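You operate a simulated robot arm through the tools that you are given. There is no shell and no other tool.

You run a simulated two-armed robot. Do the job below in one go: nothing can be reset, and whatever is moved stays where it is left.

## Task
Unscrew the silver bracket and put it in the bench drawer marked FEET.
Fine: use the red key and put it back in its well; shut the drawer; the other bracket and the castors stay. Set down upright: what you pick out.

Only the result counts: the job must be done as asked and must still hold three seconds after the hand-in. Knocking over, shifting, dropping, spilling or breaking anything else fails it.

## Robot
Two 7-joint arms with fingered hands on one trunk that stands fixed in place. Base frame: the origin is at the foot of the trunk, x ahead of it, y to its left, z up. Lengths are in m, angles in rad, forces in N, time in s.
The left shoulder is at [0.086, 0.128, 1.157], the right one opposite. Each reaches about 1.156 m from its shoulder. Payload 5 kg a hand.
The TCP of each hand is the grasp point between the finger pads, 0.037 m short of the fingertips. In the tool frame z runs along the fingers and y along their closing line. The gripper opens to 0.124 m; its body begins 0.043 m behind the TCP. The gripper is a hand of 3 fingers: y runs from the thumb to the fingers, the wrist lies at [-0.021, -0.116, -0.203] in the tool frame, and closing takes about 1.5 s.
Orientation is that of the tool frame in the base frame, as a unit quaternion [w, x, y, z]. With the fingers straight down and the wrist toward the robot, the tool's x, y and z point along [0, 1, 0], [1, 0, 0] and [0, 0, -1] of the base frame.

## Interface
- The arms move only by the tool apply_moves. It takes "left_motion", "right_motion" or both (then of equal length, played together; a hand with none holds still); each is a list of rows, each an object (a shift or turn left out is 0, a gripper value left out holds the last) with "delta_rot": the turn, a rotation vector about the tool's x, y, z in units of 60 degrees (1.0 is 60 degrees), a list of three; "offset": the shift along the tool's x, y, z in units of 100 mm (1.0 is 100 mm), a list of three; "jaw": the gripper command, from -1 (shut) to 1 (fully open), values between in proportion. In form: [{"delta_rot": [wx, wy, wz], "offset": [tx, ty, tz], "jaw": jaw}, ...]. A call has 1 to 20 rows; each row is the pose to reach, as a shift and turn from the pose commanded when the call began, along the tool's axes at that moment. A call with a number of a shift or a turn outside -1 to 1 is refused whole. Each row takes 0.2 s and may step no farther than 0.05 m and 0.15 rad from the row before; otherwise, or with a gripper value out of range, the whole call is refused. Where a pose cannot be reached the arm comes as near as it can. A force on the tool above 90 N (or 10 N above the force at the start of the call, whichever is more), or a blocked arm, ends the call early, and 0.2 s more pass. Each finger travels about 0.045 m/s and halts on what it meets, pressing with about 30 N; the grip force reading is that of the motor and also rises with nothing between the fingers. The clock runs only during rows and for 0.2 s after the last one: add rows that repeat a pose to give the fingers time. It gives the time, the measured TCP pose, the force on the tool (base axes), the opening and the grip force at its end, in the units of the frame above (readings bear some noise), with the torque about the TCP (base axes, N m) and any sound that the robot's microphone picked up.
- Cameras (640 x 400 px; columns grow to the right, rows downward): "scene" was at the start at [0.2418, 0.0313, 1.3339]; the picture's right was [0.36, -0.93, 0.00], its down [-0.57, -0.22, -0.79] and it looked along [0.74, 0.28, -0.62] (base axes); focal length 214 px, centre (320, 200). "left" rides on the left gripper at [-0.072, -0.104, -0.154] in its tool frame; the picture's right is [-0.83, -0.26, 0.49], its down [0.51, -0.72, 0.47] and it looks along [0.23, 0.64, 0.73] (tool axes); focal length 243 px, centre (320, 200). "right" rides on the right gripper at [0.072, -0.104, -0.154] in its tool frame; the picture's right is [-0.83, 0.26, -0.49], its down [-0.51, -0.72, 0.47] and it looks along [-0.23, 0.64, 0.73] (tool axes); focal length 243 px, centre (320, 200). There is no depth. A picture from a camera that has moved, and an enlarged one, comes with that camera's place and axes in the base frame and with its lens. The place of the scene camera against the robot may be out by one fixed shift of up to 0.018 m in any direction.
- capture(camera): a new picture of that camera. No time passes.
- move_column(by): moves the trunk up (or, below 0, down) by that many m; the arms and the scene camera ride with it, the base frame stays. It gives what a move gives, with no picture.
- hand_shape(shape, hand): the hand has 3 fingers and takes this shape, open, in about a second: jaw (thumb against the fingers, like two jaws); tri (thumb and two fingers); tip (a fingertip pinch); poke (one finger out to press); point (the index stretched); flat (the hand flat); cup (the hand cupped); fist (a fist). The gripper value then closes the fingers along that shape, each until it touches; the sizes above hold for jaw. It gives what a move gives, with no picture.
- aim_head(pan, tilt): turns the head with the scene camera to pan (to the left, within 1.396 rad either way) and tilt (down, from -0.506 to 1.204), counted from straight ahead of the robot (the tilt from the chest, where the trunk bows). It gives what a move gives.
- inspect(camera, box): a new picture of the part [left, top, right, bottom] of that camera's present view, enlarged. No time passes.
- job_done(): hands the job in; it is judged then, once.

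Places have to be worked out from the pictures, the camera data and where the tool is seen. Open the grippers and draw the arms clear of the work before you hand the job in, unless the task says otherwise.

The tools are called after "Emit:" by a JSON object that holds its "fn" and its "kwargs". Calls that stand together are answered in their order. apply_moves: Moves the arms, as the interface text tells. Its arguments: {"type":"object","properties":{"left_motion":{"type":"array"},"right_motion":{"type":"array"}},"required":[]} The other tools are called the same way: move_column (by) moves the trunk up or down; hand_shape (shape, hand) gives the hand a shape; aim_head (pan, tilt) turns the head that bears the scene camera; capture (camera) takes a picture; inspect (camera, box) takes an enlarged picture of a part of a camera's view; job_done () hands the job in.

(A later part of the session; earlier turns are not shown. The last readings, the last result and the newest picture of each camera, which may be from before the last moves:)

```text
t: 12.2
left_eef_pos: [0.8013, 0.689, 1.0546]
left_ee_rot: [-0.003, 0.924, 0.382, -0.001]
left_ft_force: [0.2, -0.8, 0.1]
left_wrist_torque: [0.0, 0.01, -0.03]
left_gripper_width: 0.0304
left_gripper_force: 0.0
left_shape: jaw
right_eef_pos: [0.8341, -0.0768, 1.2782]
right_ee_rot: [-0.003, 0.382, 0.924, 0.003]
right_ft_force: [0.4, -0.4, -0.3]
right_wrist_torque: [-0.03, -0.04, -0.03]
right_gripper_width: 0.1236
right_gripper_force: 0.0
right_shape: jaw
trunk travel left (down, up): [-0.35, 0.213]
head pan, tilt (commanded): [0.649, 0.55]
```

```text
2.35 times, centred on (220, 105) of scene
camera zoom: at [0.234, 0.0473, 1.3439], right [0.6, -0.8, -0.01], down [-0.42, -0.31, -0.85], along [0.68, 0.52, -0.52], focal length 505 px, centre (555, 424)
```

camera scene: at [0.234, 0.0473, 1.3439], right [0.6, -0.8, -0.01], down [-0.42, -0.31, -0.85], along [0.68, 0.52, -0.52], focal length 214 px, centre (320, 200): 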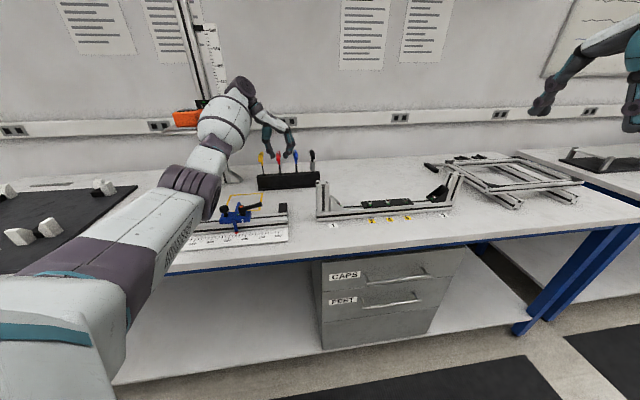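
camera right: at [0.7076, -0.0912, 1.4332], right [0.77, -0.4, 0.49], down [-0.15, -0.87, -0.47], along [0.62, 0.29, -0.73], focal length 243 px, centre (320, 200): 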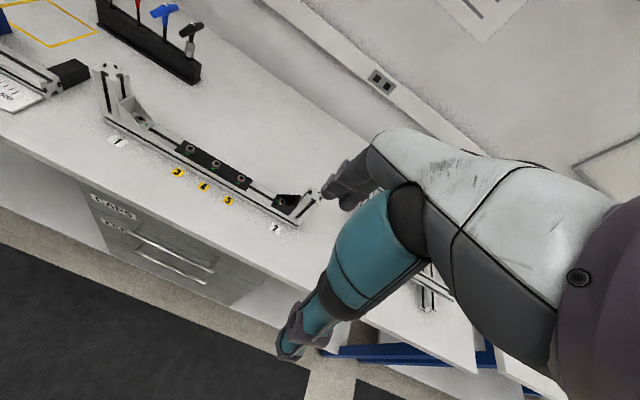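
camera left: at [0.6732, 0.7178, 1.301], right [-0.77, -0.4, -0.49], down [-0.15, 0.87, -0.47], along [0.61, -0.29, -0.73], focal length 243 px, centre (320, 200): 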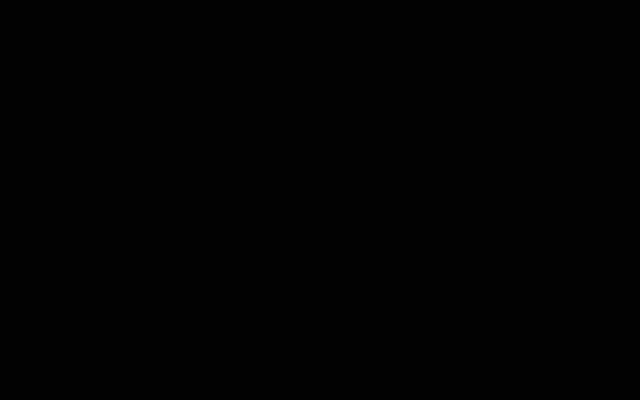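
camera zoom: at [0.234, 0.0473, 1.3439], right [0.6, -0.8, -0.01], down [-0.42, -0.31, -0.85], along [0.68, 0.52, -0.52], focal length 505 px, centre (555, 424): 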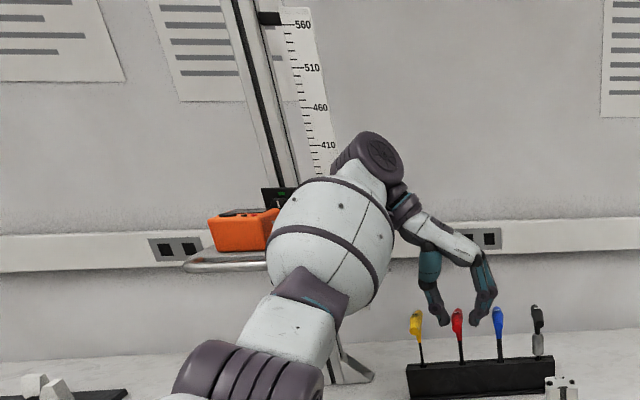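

The forearm is right beside the orange box's shelf, so it is probably pressing on it. I back straight up the way I came, before changing the arm posture.

Emit:
{"fn": "apply_moves", "kwargs": {"left_motion": [{"offset": [0, 0, -0.1]}, {"offset": [0, 0, -0.23]}, {"offset": [0, 0, -0.45]}, {"offset": [0, 0, -0.7]}, {"offset": [0, 0, -0.95]}, {"offset": [0, 0, -0.95]}]}}

Emit:
{"fn": "inspect", "kwargs": {"camera": "scene", "box": [100, 20, 340, 190]}}

```text
t: 13.6
left_eef_pos: [0.8011, 0.696, 1.1457]
left_ee_rot: [0.0, 0.924, 0.382, -0.002]
left_ft_force: [0.5, 1.4, -0.8]
left_wrist_torque: [-0.01, 0.02, 0.03]
left_gripper_width: 0.0304
left_gripper_force: 0.2
left_shape: jaw
right_eef_pos: [0.8331, -0.0684, 1.2781]
right_ee_rot: [-0.002, 0.383, 0.924, 0.001]
right_ft_force: [0.0, -0.7, 0.0]
right_wrist_torque: [0.0, 0.02, -0.01]
right_gripper_width: 0.1237
right_gripper_force: 0.2
right_shape: jaw
trunk travel left (down, up): [-0.35, 0.213]
head pan, tilt (commanded): [0.649, 0.55]
```

```text
2.35 times, centred on (220, 105) of scene
camera zoom: at [0.233, 0.0551, 1.3437], right [0.6, -0.8, 0.0], down [-0.42, -0.32, -0.85], along [0.68, 0.52, -0.52], focal length 505 px, centre (555, 424)
```

zoom: 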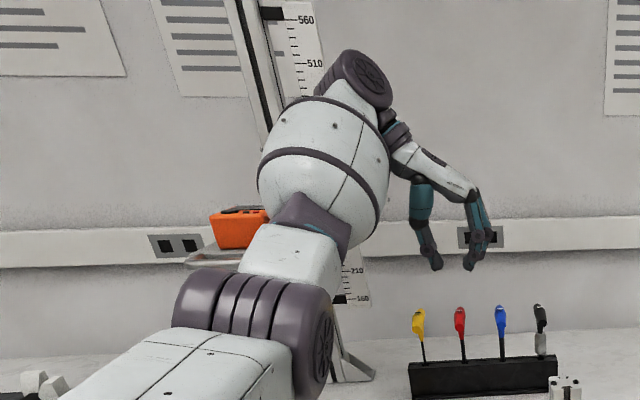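

Contact released and the trunk returned; the box appears unmoved. I raise the trunk 0.2 m so the forearm will come in from above the shelf.

Emit:
{"fn": "move_column", "kwargs": {"by": 0.2}}

Emit:
{"fn": "capture", "kwargs": {"camera": "scene"}}

Emit:
{"fn": "capture", "kwargs": {"camera": "left"}}

Emit:
{"fn": "capture", "kwargs": {"camera": "right"}}

```text
t: 15.8
left_eef_pos: [0.7701, 0.6957, 1.4518]
left_ee_rot: [0.026, 0.922, 0.381, 0.062]
left_ft_force: [-0.7, -0.5, -1.3]
left_wrist_torque: [0.01, 0.0, -0.02]
left_gripper_width: 0.0302
left_gripper_force: 0.0
left_shape: jaw
right_eef_pos: [0.835, -0.067, 1.4738]
right_ee_rot: [-0.003, 0.381, 0.924, -0.001]
right_ft_force: [1.0, 0.6, 0.2]
right_wrist_torque: [-0.02, 0.05, 0.0]
right_gripper_width: 0.124
right_gripper_force: 0.0
right_shape: jaw
trunk travel left (down, up): [-0.55, 0.013]
head pan, tilt (commanded): [0.649, 0.55]
```

```text
taken
camera scene: at [0.1222, 0.0553, 1.5738], right [0.6, -0.8, 0.0], down [-0.42, -0.32, -0.85], along [0.68, 0.52, -0.52], focal length 214 px, centre (320, 200)
```

scene: 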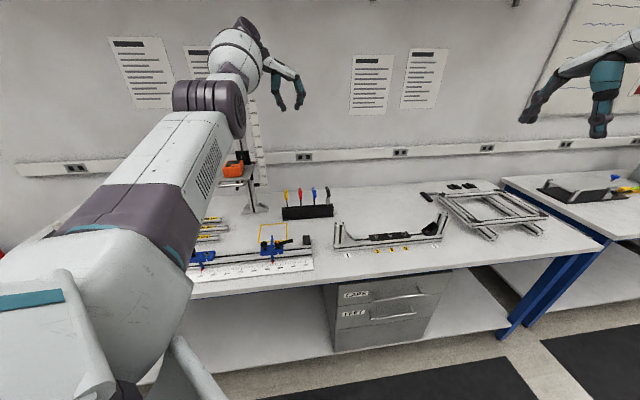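

```text
taken
camera left: at [0.6242, 0.7192, 1.5878], right [-0.7, -0.4, -0.59], down [-0.09, 0.87, -0.49], along [0.71, -0.29, -0.64], focal length 243 px, centre (320, 200)
```

left: 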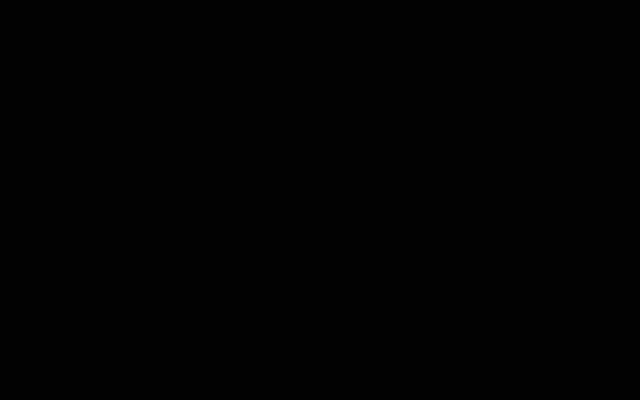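

```text
taken
camera right: at [0.7112, -0.0906, 1.6292], right [0.78, -0.4, 0.49], down [-0.15, -0.87, -0.47], along [0.61, 0.29, -0.74], focal length 243 px, centre (320, 200)
```

right: 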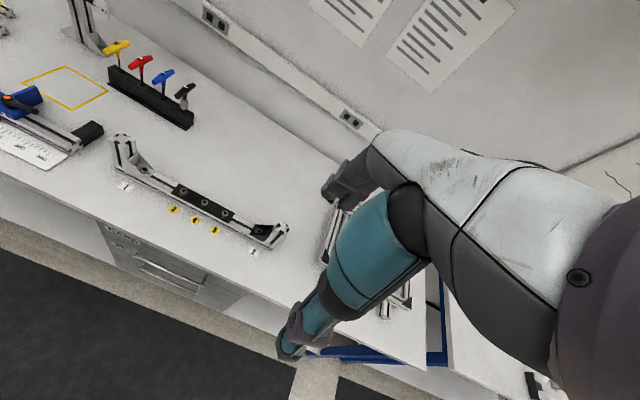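

The raised trunk also moved back, so the arm is near full stretch up here. I lower the left hand 0.1 m and check that the pose recovers and how the forearm lies relative to the shelf.

Emit:
{"fn": "apply_moves", "kwargs": {"left_motion": [{"offset": [0, 0, 0.25]}, {"offset": [0, 0, 0.5]}, {"offset": [0, 0, 0.75]}, {"offset": [0, 0, 1.0]}, {"offset": [0, 0, 1.0]}]}}

Emit:
{"fn": "capture", "kwargs": {"camera": "scene"}}

```text
t: 17.0
left_eef_pos: [0.7811, 0.6957, 1.3581]
left_ee_rot: [0.027, 0.922, 0.382, 0.064]
left_ft_force: [-0.2, 0.0, -0.6]
left_wrist_torque: [-0.03, 0.03, -0.01]
left_gripper_width: 0.0301
left_gripper_force: 0.0
left_shape: jaw
right_eef_pos: [0.8313, -0.0681, 1.4798]
right_ee_rot: [-0.001, 0.382, 0.924, 0.001]
right_ft_force: [-0.4, -0.1, -0.4]
right_wrist_torque: [0.01, 0.01, 0.0]
right_gripper_width: 0.1238
right_gripper_force: 0.1
right_shape: jaw
trunk travel left (down, up): [-0.55, 0.013]
head pan, tilt (commanded): [0.649, 0.55]
```

```text
taken
camera scene: at [0.1195, 0.0549, 1.5746], right [0.6, -0.8, 0.0], down [-0.42, -0.32, -0.85], along [0.68, 0.52, -0.52], focal length 214 px, centre (320, 200)
```

scene: 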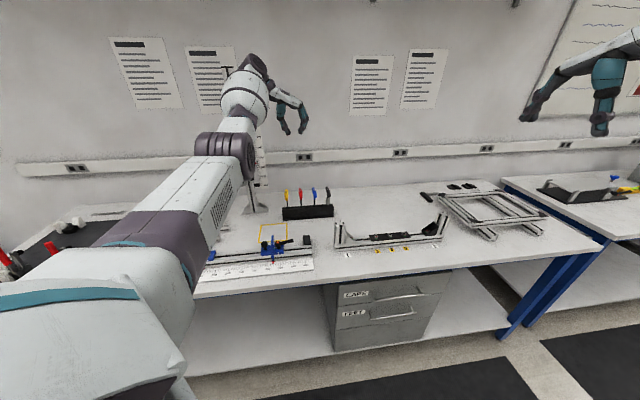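

The commanded pose took on a small tilt. I correct it and keep lowering.

Emit:
{"fn": "apply_moves", "kwargs": {"left_motion": [{"delta_rot": [0.047, -0.047, 0], "offset": [0.01, 0.02, 0.25]}, {"delta_rot": [0.094, -0.094, 0], "offset": [0.02, 0.03, 0.5]}, {"delta_rot": [0.094, -0.094, 0], "offset": [0.02, 0.03, 0.75]}, {"delta_rot": [0.094, -0.094, 0], "offset": [0.02, 0.03, 0.97]}, {"delta_rot": [0.094, -0.094, 0], "offset": [0.02, 0.03, 0.97]}]}}

Emit:
{"fn": "capture", "kwargs": {"camera": "scene"}}

```text
t: 18.2
left_eef_pos: [0.7929, 0.6914, 1.2613]
left_ee_rot: [0.0, 0.925, 0.381, 0.0]
left_ft_force: [0.2, 0.2, 1.5]
left_wrist_torque: [-0.01, -0.01, -0.02]
left_gripper_width: 0.0302
left_gripper_force: 0.1
left_shape: jaw
left hand out of reach, approached as far as the arm can: row 2, 3, 4, 5
right_eef_pos: [0.831, -0.0699, 1.4803]
right_ee_rot: [0.0, 0.382, 0.924, 0.001]
right_ft_force: [0.4, 0.1, 0.0]
right_wrist_torque: [-0.03, -0.01, 0.0]
right_gripper_width: 0.1235
right_gripper_force: 0.1
right_shape: jaw
trunk travel left (down, up): [-0.55, 0.013]
head pan, tilt (commanded): [0.649, 0.55]
```

```text
taken
camera scene: at [0.1187, 0.0539, 1.5747], right [0.6, -0.8, 0.0], down [-0.42, -0.32, -0.85], along [0.68, 0.52, -0.52], focal length 214 px, centre (320, 200)
```

scene: 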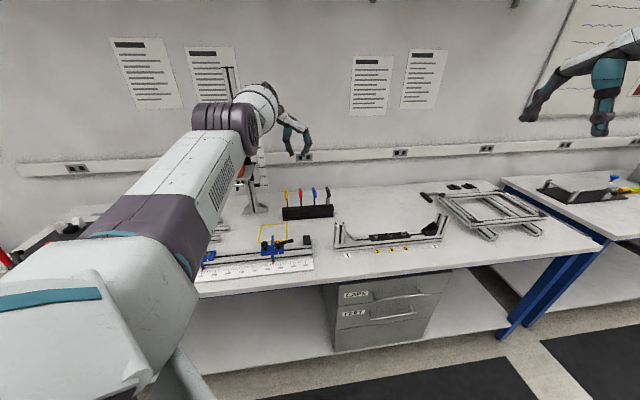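

Slightly out of reach with the trunk fully up. I lower the trunk by 0.08 m (the hand rides down with it to about z=1.18, still above the keys).

Emit:
{"fn": "move_column", "kwargs": {"by": -0.08}}

Emit:
{"fn": "capture", "kwargs": {"camera": "scene"}}

Emit:
{"fn": "inspect", "kwargs": {"camera": "scene", "box": [180, 60, 340, 220]}}

```text
t: 19.3
left_eef_pos: [0.7959, 0.6942, 1.0083]
left_ee_rot: [-0.041, 0.918, 0.38, -0.103]
left_ft_force: [-0.5, 0.5, 0.2]
left_wrist_torque: [0.01, 0.02, -0.01]
left_gripper_width: 0.0301
left_gripper_force: 0.0
left_shape: jaw
right_eef_pos: [0.8321, -0.0694, 1.3995]
right_ee_rot: [0.0, 0.382, 0.924, 0.0]
right_ft_force: [0.2, -0.5, -0.7]
right_wrist_torque: [0.0, 0.01, 0.01]
right_gripper_width: 0.1236
right_gripper_force: 0.1
right_shape: jaw
trunk travel left (down, up): [-0.47, 0.093]
head pan, tilt (commanded): [0.649, 0.55]
```

```text
taken
camera scene: at [0.1928, 0.0548, 1.4761], right [0.6, -0.8, 0.0], down [-0.42, -0.32, -0.85], along [0.68, 0.52, -0.52], focal length 214 px, centre (320, 200)
```

scene: 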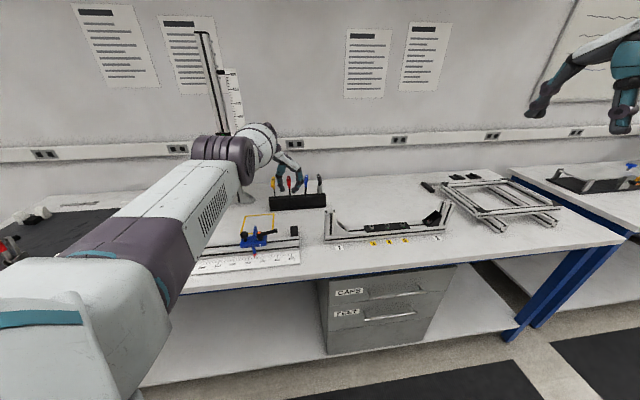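

```text
2.50 times, centred on (260, 140) of scene
camera zoom: at [0.1928, 0.0548, 1.4761], right [0.6, -0.8, 0.0], down [-0.42, -0.32, -0.85], along [0.68, 0.52, -0.52], focal length 536 px, centre (470, 350)
```

zoom: 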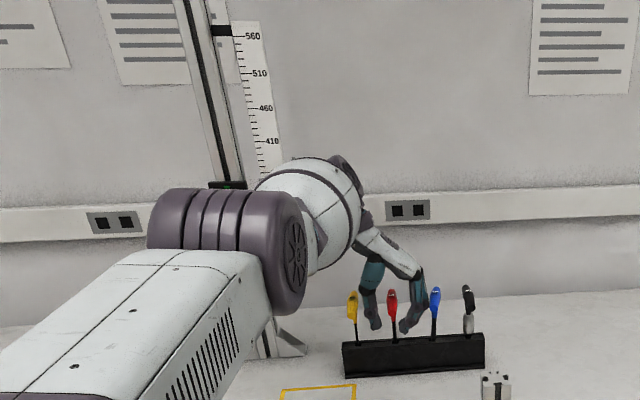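

The hand dropped more than expected with the trunk and is now down among the keys. I look closely before anything else.

Emit:
{"fn": "inspect", "kwargs": {"camera": "scene", "box": [255, 145, 335, 220]}}

Emit:
{"fn": "inspect", "kwargs": {"camera": "right", "box": [60, 0, 220, 100]}}

Emit:
{"fn": "capture", "kwargs": {"camera": "left"}}

```text
5.33 times, centred on (295, 182) of scene
camera zoom: at [0.1928, 0.0548, 1.4761], right [0.6, -0.8, 0.0], down [-0.42, -0.32, -0.85], along [0.68, 0.52, -0.52], focal length 1144 px, centre (453, 293)
```

zoom: 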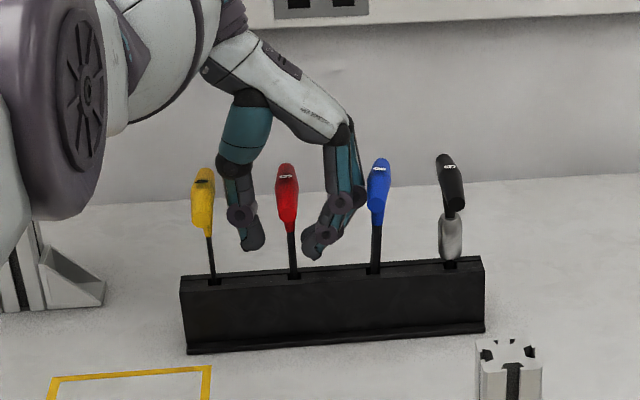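

```text
4.00 times, centred on (140, 50) of right
camera zoom: at [0.708, -0.0915, 1.5541], right [0.77, -0.4, 0.49], down [-0.15, -0.87, -0.47], along [0.62, 0.29, -0.73], focal length 970 px, centre (1040, 800)
```

zoom: 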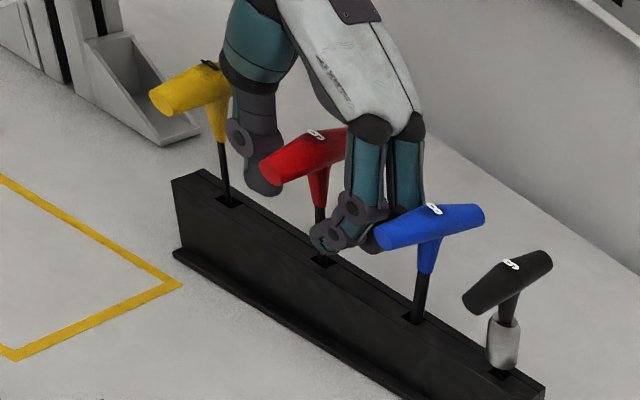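

```text
taken
camera left: at [0.708, 0.7173, 1.1861], right [-0.86, -0.4, -0.31], down [-0.25, 0.87, -0.43], along [0.44, -0.29, -0.85], focal length 243 px, centre (320, 200)
```

left: 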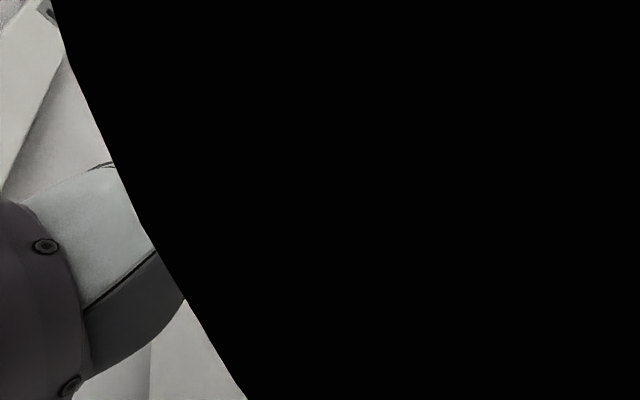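

The fingers happen to straddle the red bar and all keys still stand upright. I withdraw along the tool's own axis so the fingers slide out without touching the neighbours.

Emit:
{"fn": "apply_moves", "kwargs": {"left_motion": [{"offset": [0, 0, -0.1]}, {"offset": [0, 0, -0.2]}, {"offset": [0, 0, -0.35]}, {"offset": [0, 0, -0.5]}, {"offset": [0, 0, -0.7]}, {"offset": [0, 0, -0.9]}, {"offset": [0, 0, -0.9]}]}}

Emit:
{"fn": "inspect", "kwargs": {"camera": "scene", "box": [255, 135, 335, 210]}}

Emit:
{"fn": "inspect", "kwargs": {"camera": "right", "box": [60, 0, 220, 100]}}

```text
t: 20.9
left_eef_pos: [0.801, 0.6905, 1.095]
left_ee_rot: [-0.041, 0.919, 0.38, -0.102]
left_ft_force: [0.0, -0.1, 0.1]
left_wrist_torque: [0.0, 0.01, 0.04]
left_gripper_width: 0.03
left_gripper_force: 0.2
left_shape: jaw
left hand out of reach, approached as far as the arm can: row 4, 5, 6, 7
right_eef_pos: [0.8312, -0.0688, 1.3991]
right_ee_rot: [-0.001, 0.382, 0.924, 0.001]
right_ft_force: [-0.3, 0.3, -0.1]
right_wrist_torque: [-0.01, -0.02, 0.01]
right_gripper_width: 0.1234
right_gripper_force: 0.1
right_shape: jaw
trunk travel left (down, up): [-0.47, 0.093]
head pan, tilt (commanded): [0.649, 0.55]
```

```text
5.33 times, centred on (295, 172) of scene
camera zoom: at [0.1921, 0.055, 1.4759], right [0.6, -0.8, 0.0], down [-0.42, -0.32, -0.85], along [0.68, 0.52, -0.52], focal length 1144 px, centre (453, 347)
```

zoom: 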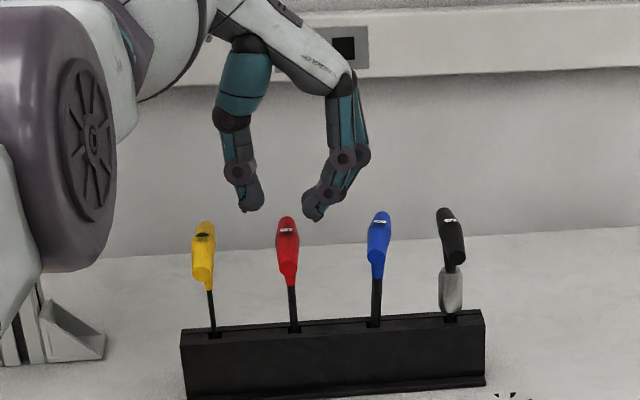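

```text
4.00 times, centred on (140, 50) of right
camera zoom: at [0.7078, -0.0912, 1.5532], right [0.77, -0.4, 0.49], down [-0.15, -0.87, -0.47], along [0.62, 0.29, -0.73], focal length 970 px, centre (1040, 800)
```

zoom: 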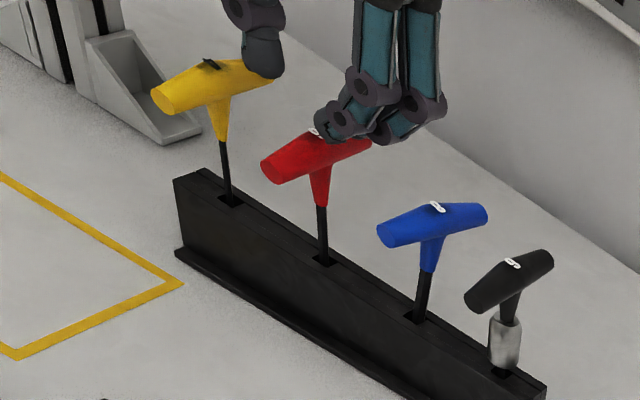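

The hand is clear. The blue key looks as if it may lean a little; I zoom in to check all keys.

Emit:
{"fn": "inspect", "kwargs": {"camera": "right", "box": [90, 15, 180, 75]}}

Emit:
{"fn": "inspect", "kwargs": {"camera": "scene", "box": [265, 165, 325, 210]}}

```text
6.67 times, centred on (135, 45) of right
camera zoom: at [0.7078, -0.0912, 1.5532], right [0.77, -0.4, 0.49], down [-0.15, -0.87, -0.47], along [0.62, 0.29, -0.73], focal length 1618 px, centre (1553, 1233)
```

zoom: 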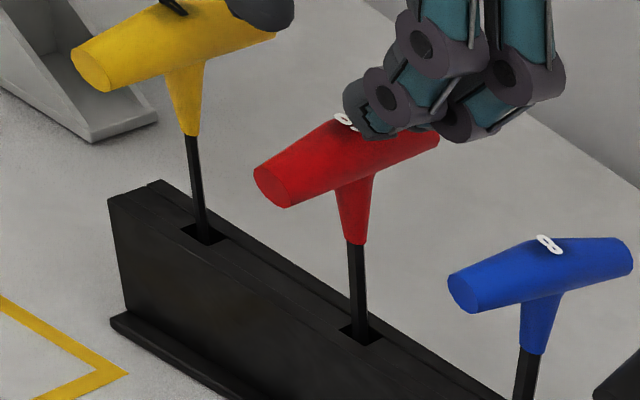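

```text
8.89 times, centred on (295, 188) of scene
camera zoom: at [0.1921, 0.055, 1.4759], right [0.6, -0.8, 0.0], down [-0.42, -0.32, -0.85], along [0.68, 0.52, -0.52], focal length 1906 px, centre (542, 311)
```

zoom: 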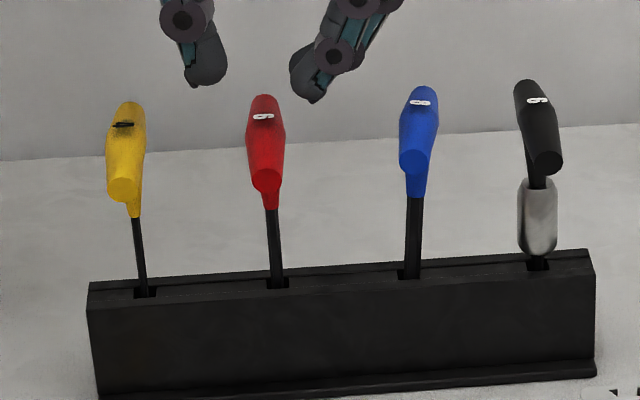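

The blue key leans a few degrees in its loose well but stands; the others are fine. I level the hand above the red key.

Emit:
{"fn": "apply_moves", "kwargs": {"left_motion": [{"delta_rot": [0, 0, 0], "offset": [-0.05, -0.05, -0.05]}, {"delta_rot": [-0.075, 0.075, 0], "offset": [-0.11, -0.1, -0.05]}, {"delta_rot": [-0.15, 0.15, 0], "offset": [-0.113, -0.105, -0.05]}, {"delta_rot": [-0.15, 0.15, 0], "offset": [-0.113, -0.105, -0.05]}]}}

Emit:
{"fn": "inspect", "kwargs": {"camera": "scene", "box": [265, 145, 325, 210]}}

Emit:
{"fn": "inspect", "kwargs": {"camera": "right", "box": [60, 0, 220, 100]}}

```text
t: 21.9
left_eef_pos: [0.7867, 0.688, 1.1028]
left_ee_rot: [0.001, 0.924, 0.381, 0.0]
left_ft_force: [-0.1, 0.6, -0.5]
left_wrist_torque: [0.01, -0.03, -0.01]
left_gripper_width: 0.0302
left_gripper_force: 0.0
left_shape: jaw
right_eef_pos: [0.8323, -0.0699, 1.3989]
right_ee_rot: [-0.002, 0.382, 0.924, 0.0]
right_ft_force: [0.1, 0.2, -0.7]
right_wrist_torque: [0.0, 0.02, 0.0]
right_gripper_width: 0.1236
right_gripper_force: 0.0
right_shape: jaw
trunk travel left (down, up): [-0.47, 0.093]
head pan, tilt (commanded): [0.649, 0.55]
```

```text
6.15 times, centred on (295, 178) of scene
camera zoom: at [0.192, 0.0543, 1.476], right [0.6, -0.8, 0.0], down [-0.42, -0.32, -0.85], along [0.68, 0.52, -0.52], focal length 1320 px, centre (474, 338)
```

zoom: 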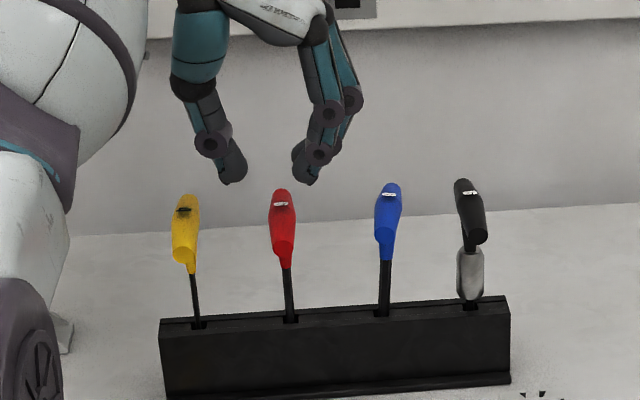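

```text
4.00 times, centred on (140, 50) of right
camera zoom: at [0.7077, -0.0919, 1.5533], right [0.77, -0.4, 0.49], down [-0.15, -0.87, -0.47], along [0.62, 0.29, -0.73], focal length 970 px, centre (1040, 800)
```

zoom: 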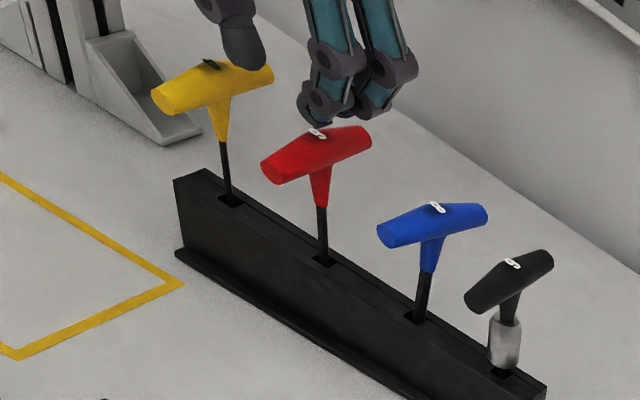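

Level now. I shift 5 mm along the rack and 15 mm inward to centre over the red bar.

Emit:
{"fn": "apply_moves", "kwargs": {"left_motion": [{"offset": [0.07, 0.03, 0]}, {"offset": [0.147, 0.052, 0]}, {"offset": [0.147, 0.052, 0]}]}}

Emit:
{"fn": "inspect", "kwargs": {"camera": "scene", "box": [265, 145, 325, 210]}}

Emit:
{"fn": "inspect", "kwargs": {"camera": "right", "box": [80, 0, 200, 75]}}

```text
t: 22.7
left_eef_pos: [0.8009, 0.6944, 1.1034]
left_ee_rot: [0.001, 0.924, 0.383, 0.001]
left_ft_force: [0.5, 0.3, 0.6]
left_wrist_torque: [-0.01, -0.04, 0.0]
left_gripper_width: 0.0302
left_gripper_force: 0.0
left_shape: jaw
right_eef_pos: [0.8318, -0.0683, 1.3991]
right_ee_rot: [-0.001, 0.382, 0.924, 0.001]
right_ft_force: [0.0, -0.4, 0.2]
right_wrist_torque: [0.03, -0.05, 0.01]
right_gripper_width: 0.124
right_gripper_force: 0.0
right_shape: jaw
trunk travel left (down, up): [-0.47, 0.093]
head pan, tilt (commanded): [0.649, 0.55]
```

```text
6.15 times, centred on (295, 178) of scene
camera zoom: at [0.1921, 0.0552, 1.4759], right [0.6, -0.8, 0.0], down [-0.42, -0.32, -0.85], along [0.68, 0.52, -0.52], focal length 1320 px, centre (474, 338)
```

zoom: 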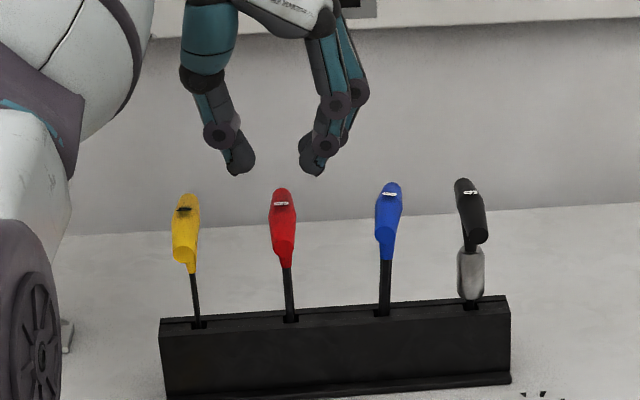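

```text
5.33 times, centred on (140, 38) of right
camera zoom: at [0.7078, -0.0909, 1.5532], right [0.77, -0.4, 0.49], down [-0.15, -0.87, -0.47], along [0.62, 0.29, -0.73], focal length 1294 px, centre (1280, 1067)
```

zoom: 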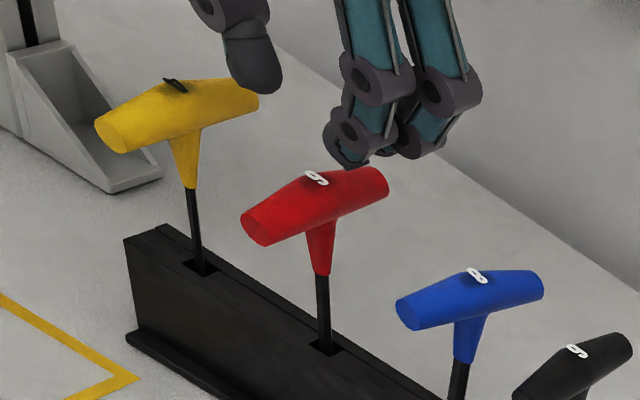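

Centred within about 1 mm. I descend 50 mm slowly and check both the finger clearances and the trunk for contact.

Emit:
{"fn": "apply_moves", "kwargs": {"left_motion": [{"offset": [0, 0, 0.1]}, {"offset": [0, 0, 0.2]}, {"offset": [0, 0, 0.3]}, {"offset": [0, 0, 0.4]}, {"offset": [0, 0, 0.49]}, {"offset": [0, 0, 0.49]}]}}

Emit:
{"fn": "inspect", "kwargs": {"camera": "scene", "box": [265, 145, 325, 210]}}

Emit:
{"fn": "inspect", "kwargs": {"camera": "right", "box": [80, 0, 200, 75]}}

```text
t: 24.1
left_eef_pos: [0.8015, 0.6932, 1.0552]
left_ee_rot: [0.001, 0.924, 0.383, 0.0]
left_ft_force: [0.1, 0.1, 0.1]
left_wrist_torque: [0.0, 0.02, 0.03]
left_gripper_width: 0.0299
left_gripper_force: 0.1
left_shape: jaw
right_eef_pos: [0.8329, -0.0693, 1.3985]
right_ee_rot: [-0.001, 0.382, 0.924, 0.0]
right_ft_force: [-0.1, 0.1, 0.8]
right_wrist_torque: [0.0, -0.05, 0.01]
right_gripper_width: 0.1237
right_gripper_force: 0.0
right_shape: jaw
trunk travel left (down, up): [-0.47, 0.093]
head pan, tilt (commanded): [0.649, 0.55]
```

```text
6.15 times, centred on (295, 178) of scene
camera zoom: at [0.1921, 0.0547, 1.4759], right [0.6, -0.8, 0.0], down [-0.42, -0.32, -0.85], along [0.68, 0.52, -0.52], focal length 1320 px, centre (474, 338)
```

zoom: 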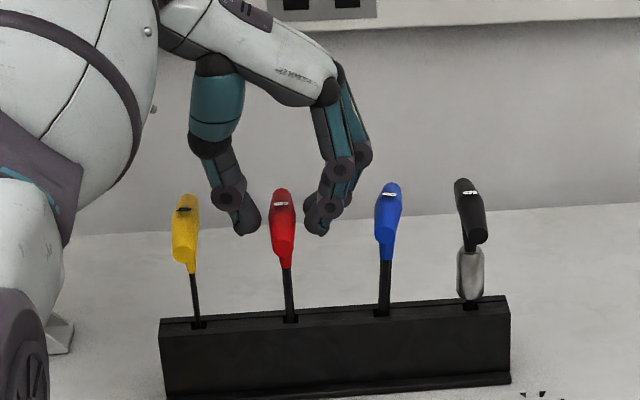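

```text
5.33 times, centred on (140, 38) of right
camera zoom: at [0.7077, -0.0913, 1.5532], right [0.77, -0.4, 0.49], down [-0.15, -0.87, -0.47], along [0.62, 0.29, -0.73], focal length 1294 px, centre (1280, 1067)
```

zoom: 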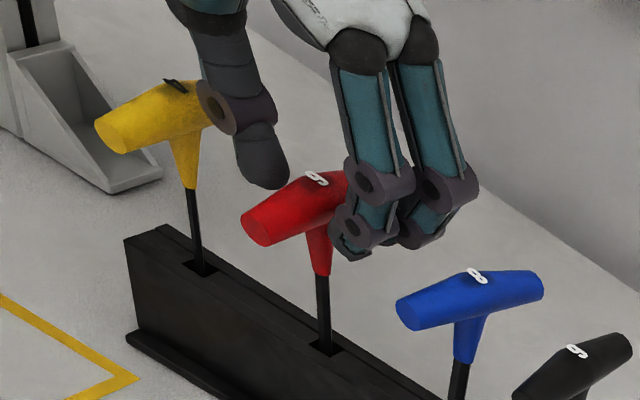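

No trunk contact this time and the fingers straddle the red bar. I close the hand on it.

Emit:
{"fn": "apply_moves", "kwargs": {"left_motion": [{"jaw": -0.8}, {"jaw": -1}, {"jaw": -1}, {"jaw": -1}, {"jaw": -1}, {"jaw": -1}]}}

Emit:
{"fn": "inspect", "kwargs": {"camera": "scene", "box": [265, 145, 325, 210]}}

Emit:
{"fn": "inspect", "kwargs": {"camera": "right", "box": [80, 0, 200, 75]}}

```text
t: 25.5
left_eef_pos: [0.8007, 0.6945, 1.0549]
left_ee_rot: [0.002, 0.924, 0.382, 0.0]
left_ft_force: [0.2, 0.9, 0.1]
left_wrist_torque: [-0.03, 0.03, 0.01]
left_gripper_width: 0.0138
left_gripper_force: 29.9
left_shape: jaw
right_eef_pos: [0.8313, -0.069, 1.3998]
right_ee_rot: [0.0, 0.382, 0.924, 0.001]
right_ft_force: [-0.3, 0.6, 1.4]
right_wrist_torque: [-0.01, 0.02, -0.01]
right_gripper_width: 0.1238
right_gripper_force: 0.0
right_shape: jaw
trunk travel left (down, up): [-0.47, 0.093]
head pan, tilt (commanded): [0.649, 0.55]
```

```text
6.15 times, centred on (295, 178) of scene
camera zoom: at [0.1923, 0.055, 1.4759], right [0.6, -0.8, 0.0], down [-0.42, -0.32, -0.85], along [0.68, 0.52, -0.52], focal length 1320 px, centre (474, 338)
```

zoom: 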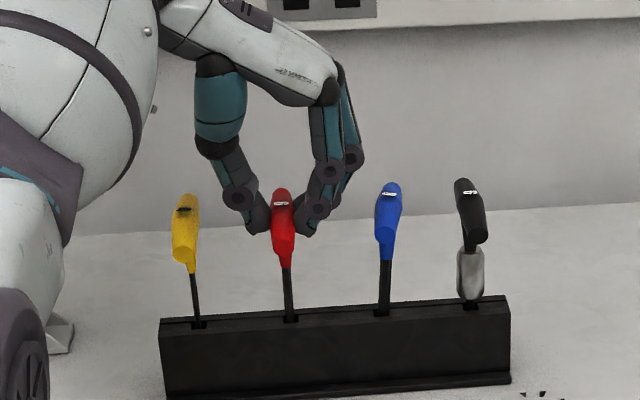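

```text
5.33 times, centred on (140, 38) of right
camera zoom: at [0.7079, -0.091, 1.5531], right [0.77, -0.4, 0.49], down [-0.15, -0.87, -0.47], along [0.62, 0.29, -0.73], focal length 1294 px, centre (1280, 1067)
```

zoom: 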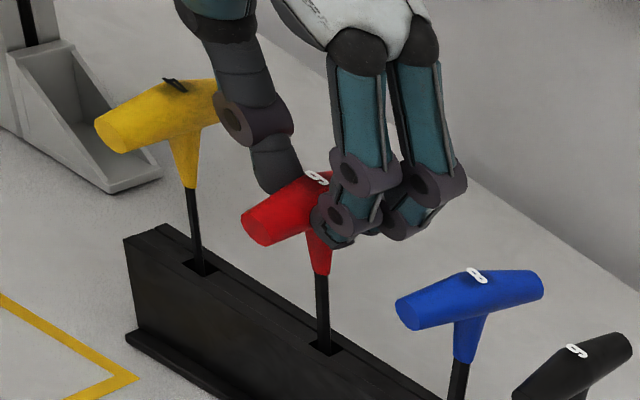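

Gripped at 30 N with the key between thumb and fingers. I lift it straight up, 20 mm first.

Emit:
{"fn": "apply_moves", "kwargs": {"left_motion": [{"offset": [0, 0, -0.1]}, {"offset": [0, 0, -0.2]}, {"offset": [0, 0, -0.2]}]}}

Emit:
{"fn": "inspect", "kwargs": {"camera": "scene", "box": [265, 145, 325, 210]}}

Emit:
{"fn": "inspect", "kwargs": {"camera": "right", "box": [80, 0, 200, 75]}}

```text
t: 26.3
left_eef_pos: [0.8007, 0.6949, 1.0744]
left_ee_rot: [0.001, 0.924, 0.382, -0.001]
left_ft_force: [0.0, 0.4, -2.0]
left_wrist_torque: [0.01, 0.02, 0.0]
left_gripper_width: 0.0134
left_gripper_force: 29.6
left_shape: jaw
right_eef_pos: [0.8319, -0.0688, 1.3985]
right_ee_rot: [-0.001, 0.382, 0.924, 0.0]
right_ft_force: [-0.7, -0.9, 0.0]
right_wrist_torque: [0.0, 0.0, 0.0]
right_gripper_width: 0.1237
right_gripper_force: 0.1
right_shape: jaw
trunk travel left (down, up): [-0.47, 0.093]
head pan, tilt (commanded): [0.649, 0.55]
```

```text
6.15 times, centred on (295, 178) of scene
camera zoom: at [0.1925, 0.0552, 1.4758], right [0.6, -0.8, 0.0], down [-0.42, -0.32, -0.85], along [0.68, 0.52, -0.52], focal length 1320 px, centre (474, 338)
```

zoom: 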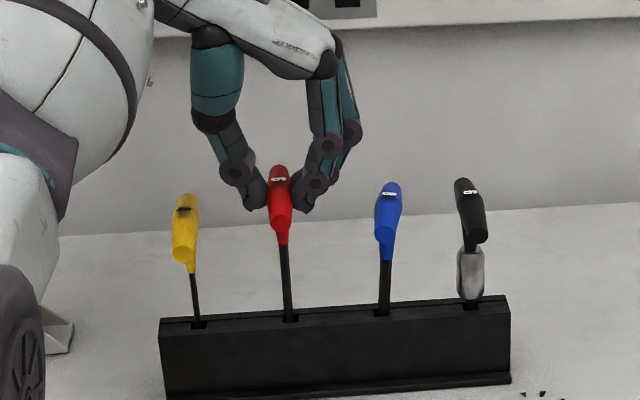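

```text
5.33 times, centred on (140, 38) of right
camera zoom: at [0.7082, -0.0908, 1.5529], right [0.77, -0.4, 0.49], down [-0.15, -0.87, -0.47], along [0.62, 0.29, -0.73], focal length 1294 px, centre (1280, 1067)
```

zoom: 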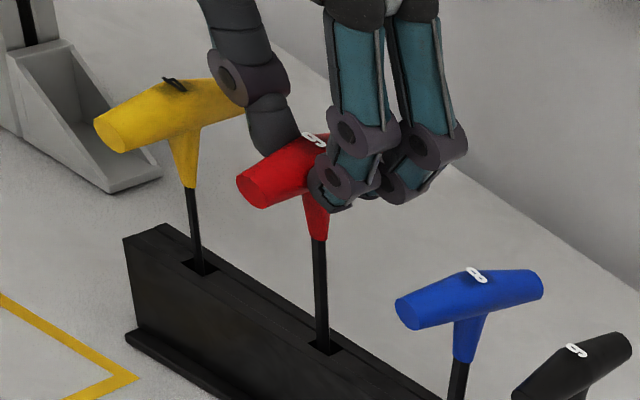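

The key comes up cleanly. I lift another 80 mm to free the tip.

Emit:
{"fn": "apply_moves", "kwargs": {"left_motion": [{"offset": [0, 0, -0.15]}, {"offset": [0, 0, -0.3]}, {"offset": [0, 0, -0.45]}, {"offset": [0, 0, -0.6]}, {"offset": [0, 0, -0.8]}, {"offset": [0, 0, -0.8]}]}}

Emit:
{"fn": "inspect", "kwargs": {"camera": "scene", "box": [255, 130, 335, 210]}}

Emit:
{"fn": "inspect", "kwargs": {"camera": "right", "box": [80, 0, 200, 75]}}

```text
t: 27.7
left_eef_pos: [0.8003, 0.6954, 1.1533]
left_ee_rot: [0.001, 0.924, 0.382, -0.001]
left_ft_force: [-0.1, 0.5, -0.5]
left_wrist_torque: [-0.04, 0.0, 0.0]
left_gripper_width: 0.0136
left_gripper_force: 30.6
left_shape: jaw
right_eef_pos: [0.8324, -0.0683, 1.3985]
right_ee_rot: [-0.002, 0.382, 0.924, 0.0]
right_ft_force: [0.4, -0.6, -0.4]
right_wrist_torque: [0.01, 0.01, -0.02]
right_gripper_width: 0.1234
right_gripper_force: 0.0
right_shape: jaw
trunk travel left (down, up): [-0.47, 0.093]
head pan, tilt (commanded): [0.649, 0.55]
```

```text
5.00 times, centred on (295, 170) of scene
camera zoom: at [0.1926, 0.0553, 1.4758], right [0.6, -0.8, 0.0], down [-0.42, -0.32, -0.85], along [0.68, 0.52, -0.52], focal length 1072 px, centre (445, 350)
```

zoom: 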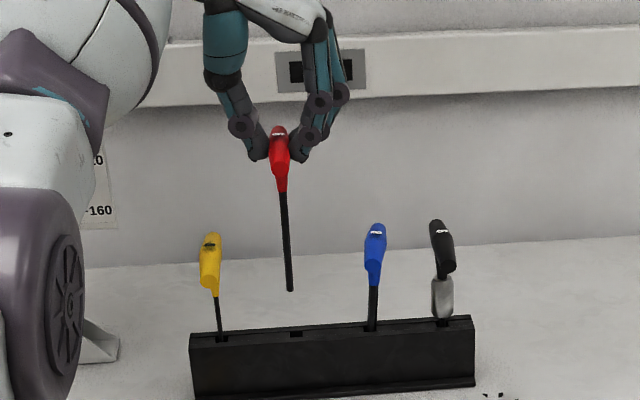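

```text
5.33 times, centred on (140, 38) of right
camera zoom: at [0.7083, -0.0907, 1.5529], right [0.77, -0.4, 0.49], down [-0.15, -0.87, -0.47], along [0.62, 0.29, -0.73], focal length 1294 px, centre (1280, 1067)
```

zoom: 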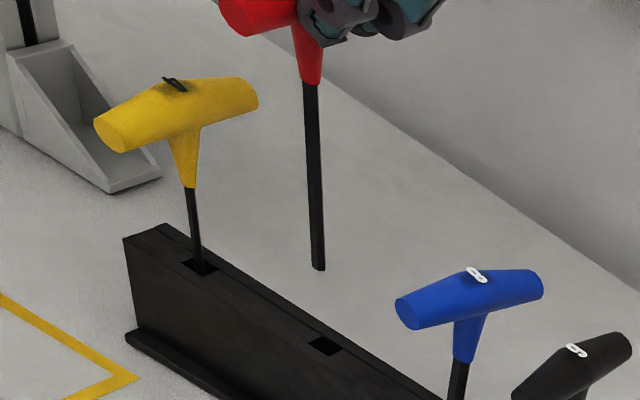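

The red key is out: tip about 0.161 m below the TCP, hanging straight. I raise it further and draw it toward the robot, away from the other keys.

Emit:
{"fn": "apply_moves", "kwargs": {"left_motion": [{"offset": [0, 0, -0.2]}, {"offset": [-0.1, 0, -0.4]}, {"offset": [-0.3, 0, -0.6]}, {"offset": [-0.5, 0, -0.7]}, {"offset": [-0.75, 0, -0.7]}, {"offset": [-1.0, 0, -0.7]}, {"offset": [-1.0, 0, -0.7]}]}}

Emit:
{"fn": "capture", "kwargs": {"camera": "scene"}}

Emit:
{"fn": "capture", "kwargs": {"camera": "right"}}

```text
t: 29.3
left_eef_pos: [0.7312, 0.6242, 1.2246]
left_ee_rot: [0.001, 0.924, 0.382, -0.001]
left_ft_force: [0.2, 0.2, -2.1]
left_wrist_torque: [0.02, 0.05, 0.02]
left_gripper_width: 0.0132
left_gripper_force: 29.8
left_shape: jaw
right_eef_pos: [0.8327, -0.0693, 1.3984]
right_ee_rot: [-0.001, 0.383, 0.924, 0.001]
right_ft_force: [-0.1, -0.3, -0.5]
right_wrist_torque: [-0.02, 0.01, 0.0]
right_gripper_width: 0.1237
right_gripper_force: 0.1
right_shape: jaw
trunk travel left (down, up): [-0.47, 0.093]
head pan, tilt (commanded): [0.649, 0.55]
```

```text
taken
camera scene: at [0.1927, 0.0547, 1.4758], right [0.6, -0.8, 0.0], down [-0.42, -0.32, -0.85], along [0.68, 0.52, -0.52], focal length 214 px, centre (320, 200)
```

scene: 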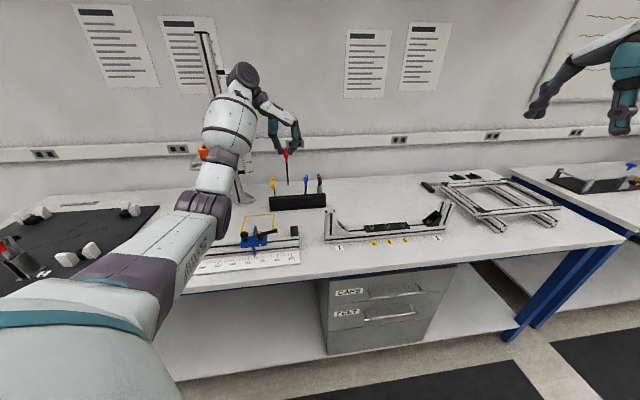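

```text
taken
camera right: at [0.7084, -0.0915, 1.5528], right [0.77, -0.4, 0.49], down [-0.15, -0.87, -0.47], along [0.62, 0.29, -0.73], focal length 243 px, centre (320, 200)
```

right: 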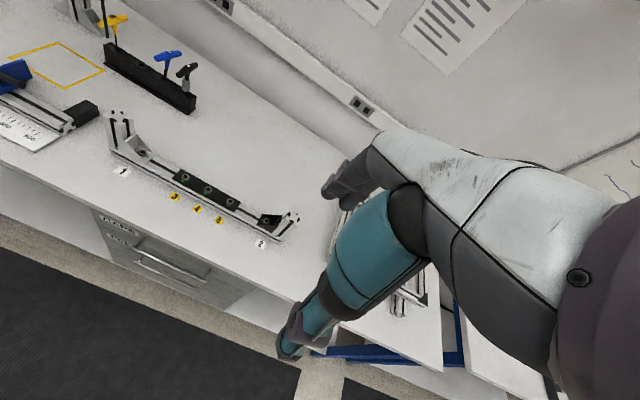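

Key held steady. I carry it on toward the screw, with the tip above the upright's top.

Emit:
{"fn": "apply_moves", "kwargs": {"left_motion": [{"offset": [-0.25, 0.1, 0]}, {"offset": [-0.5, 0.2, 0]}, {"offset": [-0.75, 0.35, 0]}, {"offset": [-1.0, 0.5, 0]}, {"offset": [-1.0, 0.7, 0]}, {"offset": [-1.0, 0.9, 0]}, {"offset": [-1.0, 0.9, 0]}]}}

Emit:
{"fn": "apply_moves", "kwargs": {"left_motion": [{"offset": [-0.2, 0.3, 0]}, {"offset": [-0.4, 0.6, 0]}, {"offset": [-0.58, 0.9, 0]}, {"offset": [-0.58, 1.0, 0]}, {"offset": [-0.58, 1.0, 0]}]}}

Emit:
{"fn": "capture", "kwargs": {"camera": "scene"}}

Emit:
{"fn": "capture", "kwargs": {"camera": "right"}}

Emit:
{"fn": "capture", "kwargs": {"camera": "left"}}

```text
t: 30.9
left_eef_pos: [0.7222, 0.4914, 1.2233]
left_ee_rot: [0.002, 0.924, 0.382, 0.001]
left_ft_force: [-0.3, -0.3, 0.2]
left_wrist_torque: [-0.02, -0.06, 0.01]
left_gripper_width: 0.0136
left_gripper_force: 29.8
left_shape: jaw
right_eef_pos: [0.8324, -0.0688, 1.3991]
right_ee_rot: [0.0, 0.382, 0.924, 0.0]
right_ft_force: [-1.1, 0.6, 0.4]
right_wrist_torque: [-0.02, 0.02, -0.01]
right_gripper_width: 0.1236
right_gripper_force: 0.1
right_shape: jaw
trunk travel left (down, up): [-0.47, 0.093]
head pan, tilt (commanded): [0.649, 0.55]
```

```text
t: 32.1
left_eef_pos: [0.7515, 0.3794, 1.2238]
left_ee_rot: [0.001, 0.924, 0.382, 0.001]
left_ft_force: [0.1, -0.6, -0.6]
left_wrist_torque: [-0.01, 0.0, -0.01]
left_gripper_width: 0.0134
left_gripper_force: 30.0
left_shape: jaw
right_eef_pos: [0.8311, -0.0689, 1.3989]
right_ee_rot: [0.0, 0.382, 0.924, 0.001]
right_ft_force: [0.1, -0.7, 0.0]
right_wrist_torque: [-0.02, 0.02, -0.04]
right_gripper_width: 0.1239
right_gripper_force: 0.1
right_shape: jaw
trunk travel left (down, up): [-0.47, 0.093]
head pan, tilt (commanded): [0.649, 0.55]
```

```text
taken
camera scene: at [0.1919, 0.0552, 1.4759], right [0.6, -0.8, 0.0], down [-0.42, -0.32, -0.85], along [0.68, 0.52, -0.52], focal length 214 px, centre (320, 200)
```

scene: 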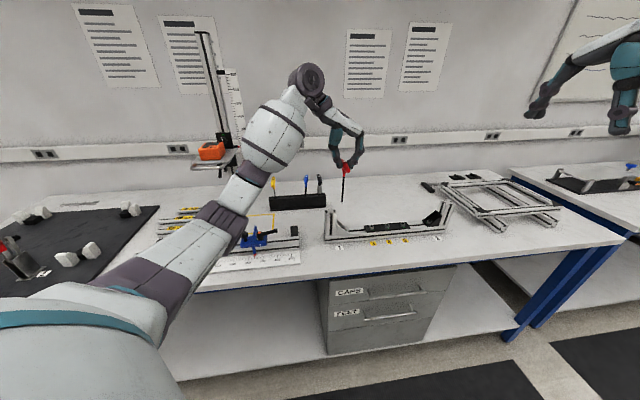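

```text
taken
camera right: at [0.7075, -0.0909, 1.5533], right [0.77, -0.4, 0.49], down [-0.15, -0.87, -0.47], along [0.62, 0.29, -0.73], focal length 243 px, centre (320, 200)
```

right: 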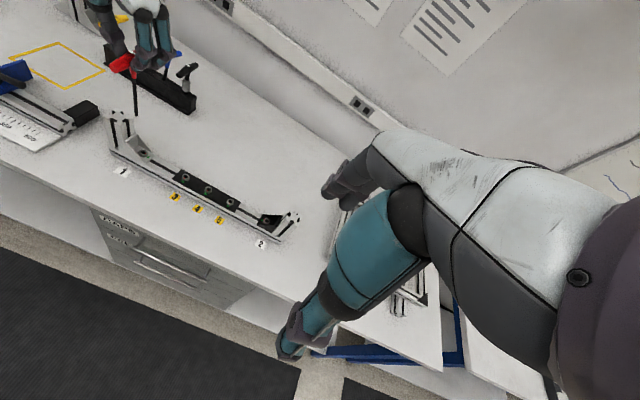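

```text
taken
camera left: at [0.6249, 0.4028, 1.3776], right [-0.77, -0.4, -0.49], down [-0.15, 0.87, -0.47], along [0.62, -0.29, -0.73], focal length 243 px, centre (320, 200)
```

left: 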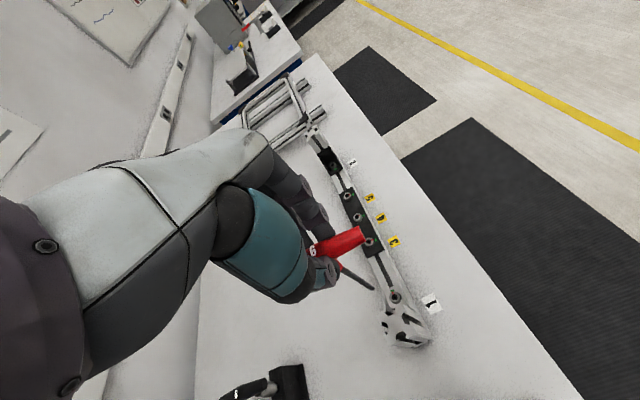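

All three cameras see the key and screw. I zoom in on the tip and the screw socket.

Emit:
{"fn": "inspect", "kwargs": {"camera": "left", "box": [350, 265, 430, 325]}}

Emit:
{"fn": "inspect", "kwargs": {"camera": "right", "box": [105, 90, 165, 170]}}

Emit:
{"fn": "inspect", "kwargs": {"camera": "scene", "box": [310, 155, 390, 245]}}

```text
6.67 times, centred on (390, 295) of left
camera zoom: at [0.6249, 0.4028, 1.3776], right [-0.77, -0.4, -0.49], down [-0.15, 0.87, -0.47], along [0.62, -0.29, -0.73], focal length 1618 px, centre (-147, -433)
```

zoom: 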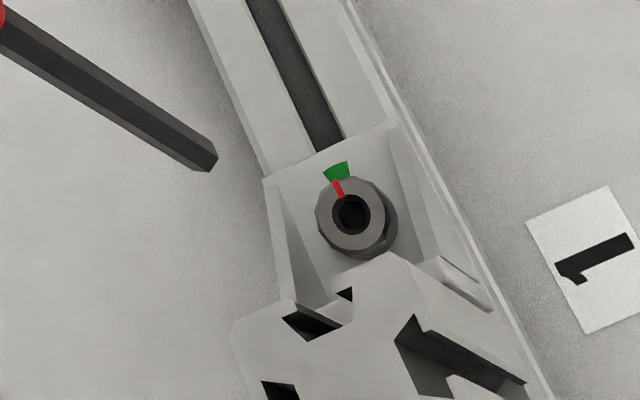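

```text
5.00 times, centred on (135, 130) of right
camera zoom: at [0.7075, -0.0909, 1.5533], right [0.77, -0.4, 0.49], down [-0.15, -0.87, -0.47], along [0.62, 0.29, -0.73], focal length 1213 px, centre (1245, 550)
```

zoom: 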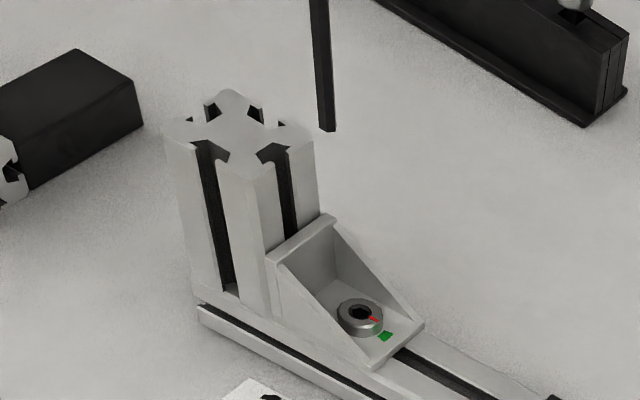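

```text
4.44 times, centred on (350, 200) of scene
camera zoom: at [0.1919, 0.0552, 1.4759], right [0.6, -0.8, 0.0], down [-0.42, -0.32, -0.85], along [0.68, 0.52, -0.52], focal length 953 px, centre (187, 200)
```

zoom: 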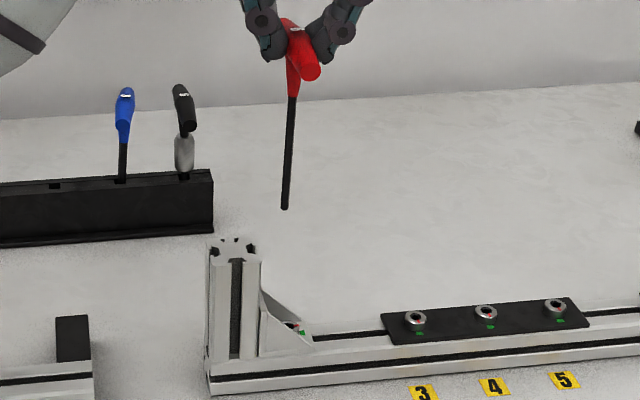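

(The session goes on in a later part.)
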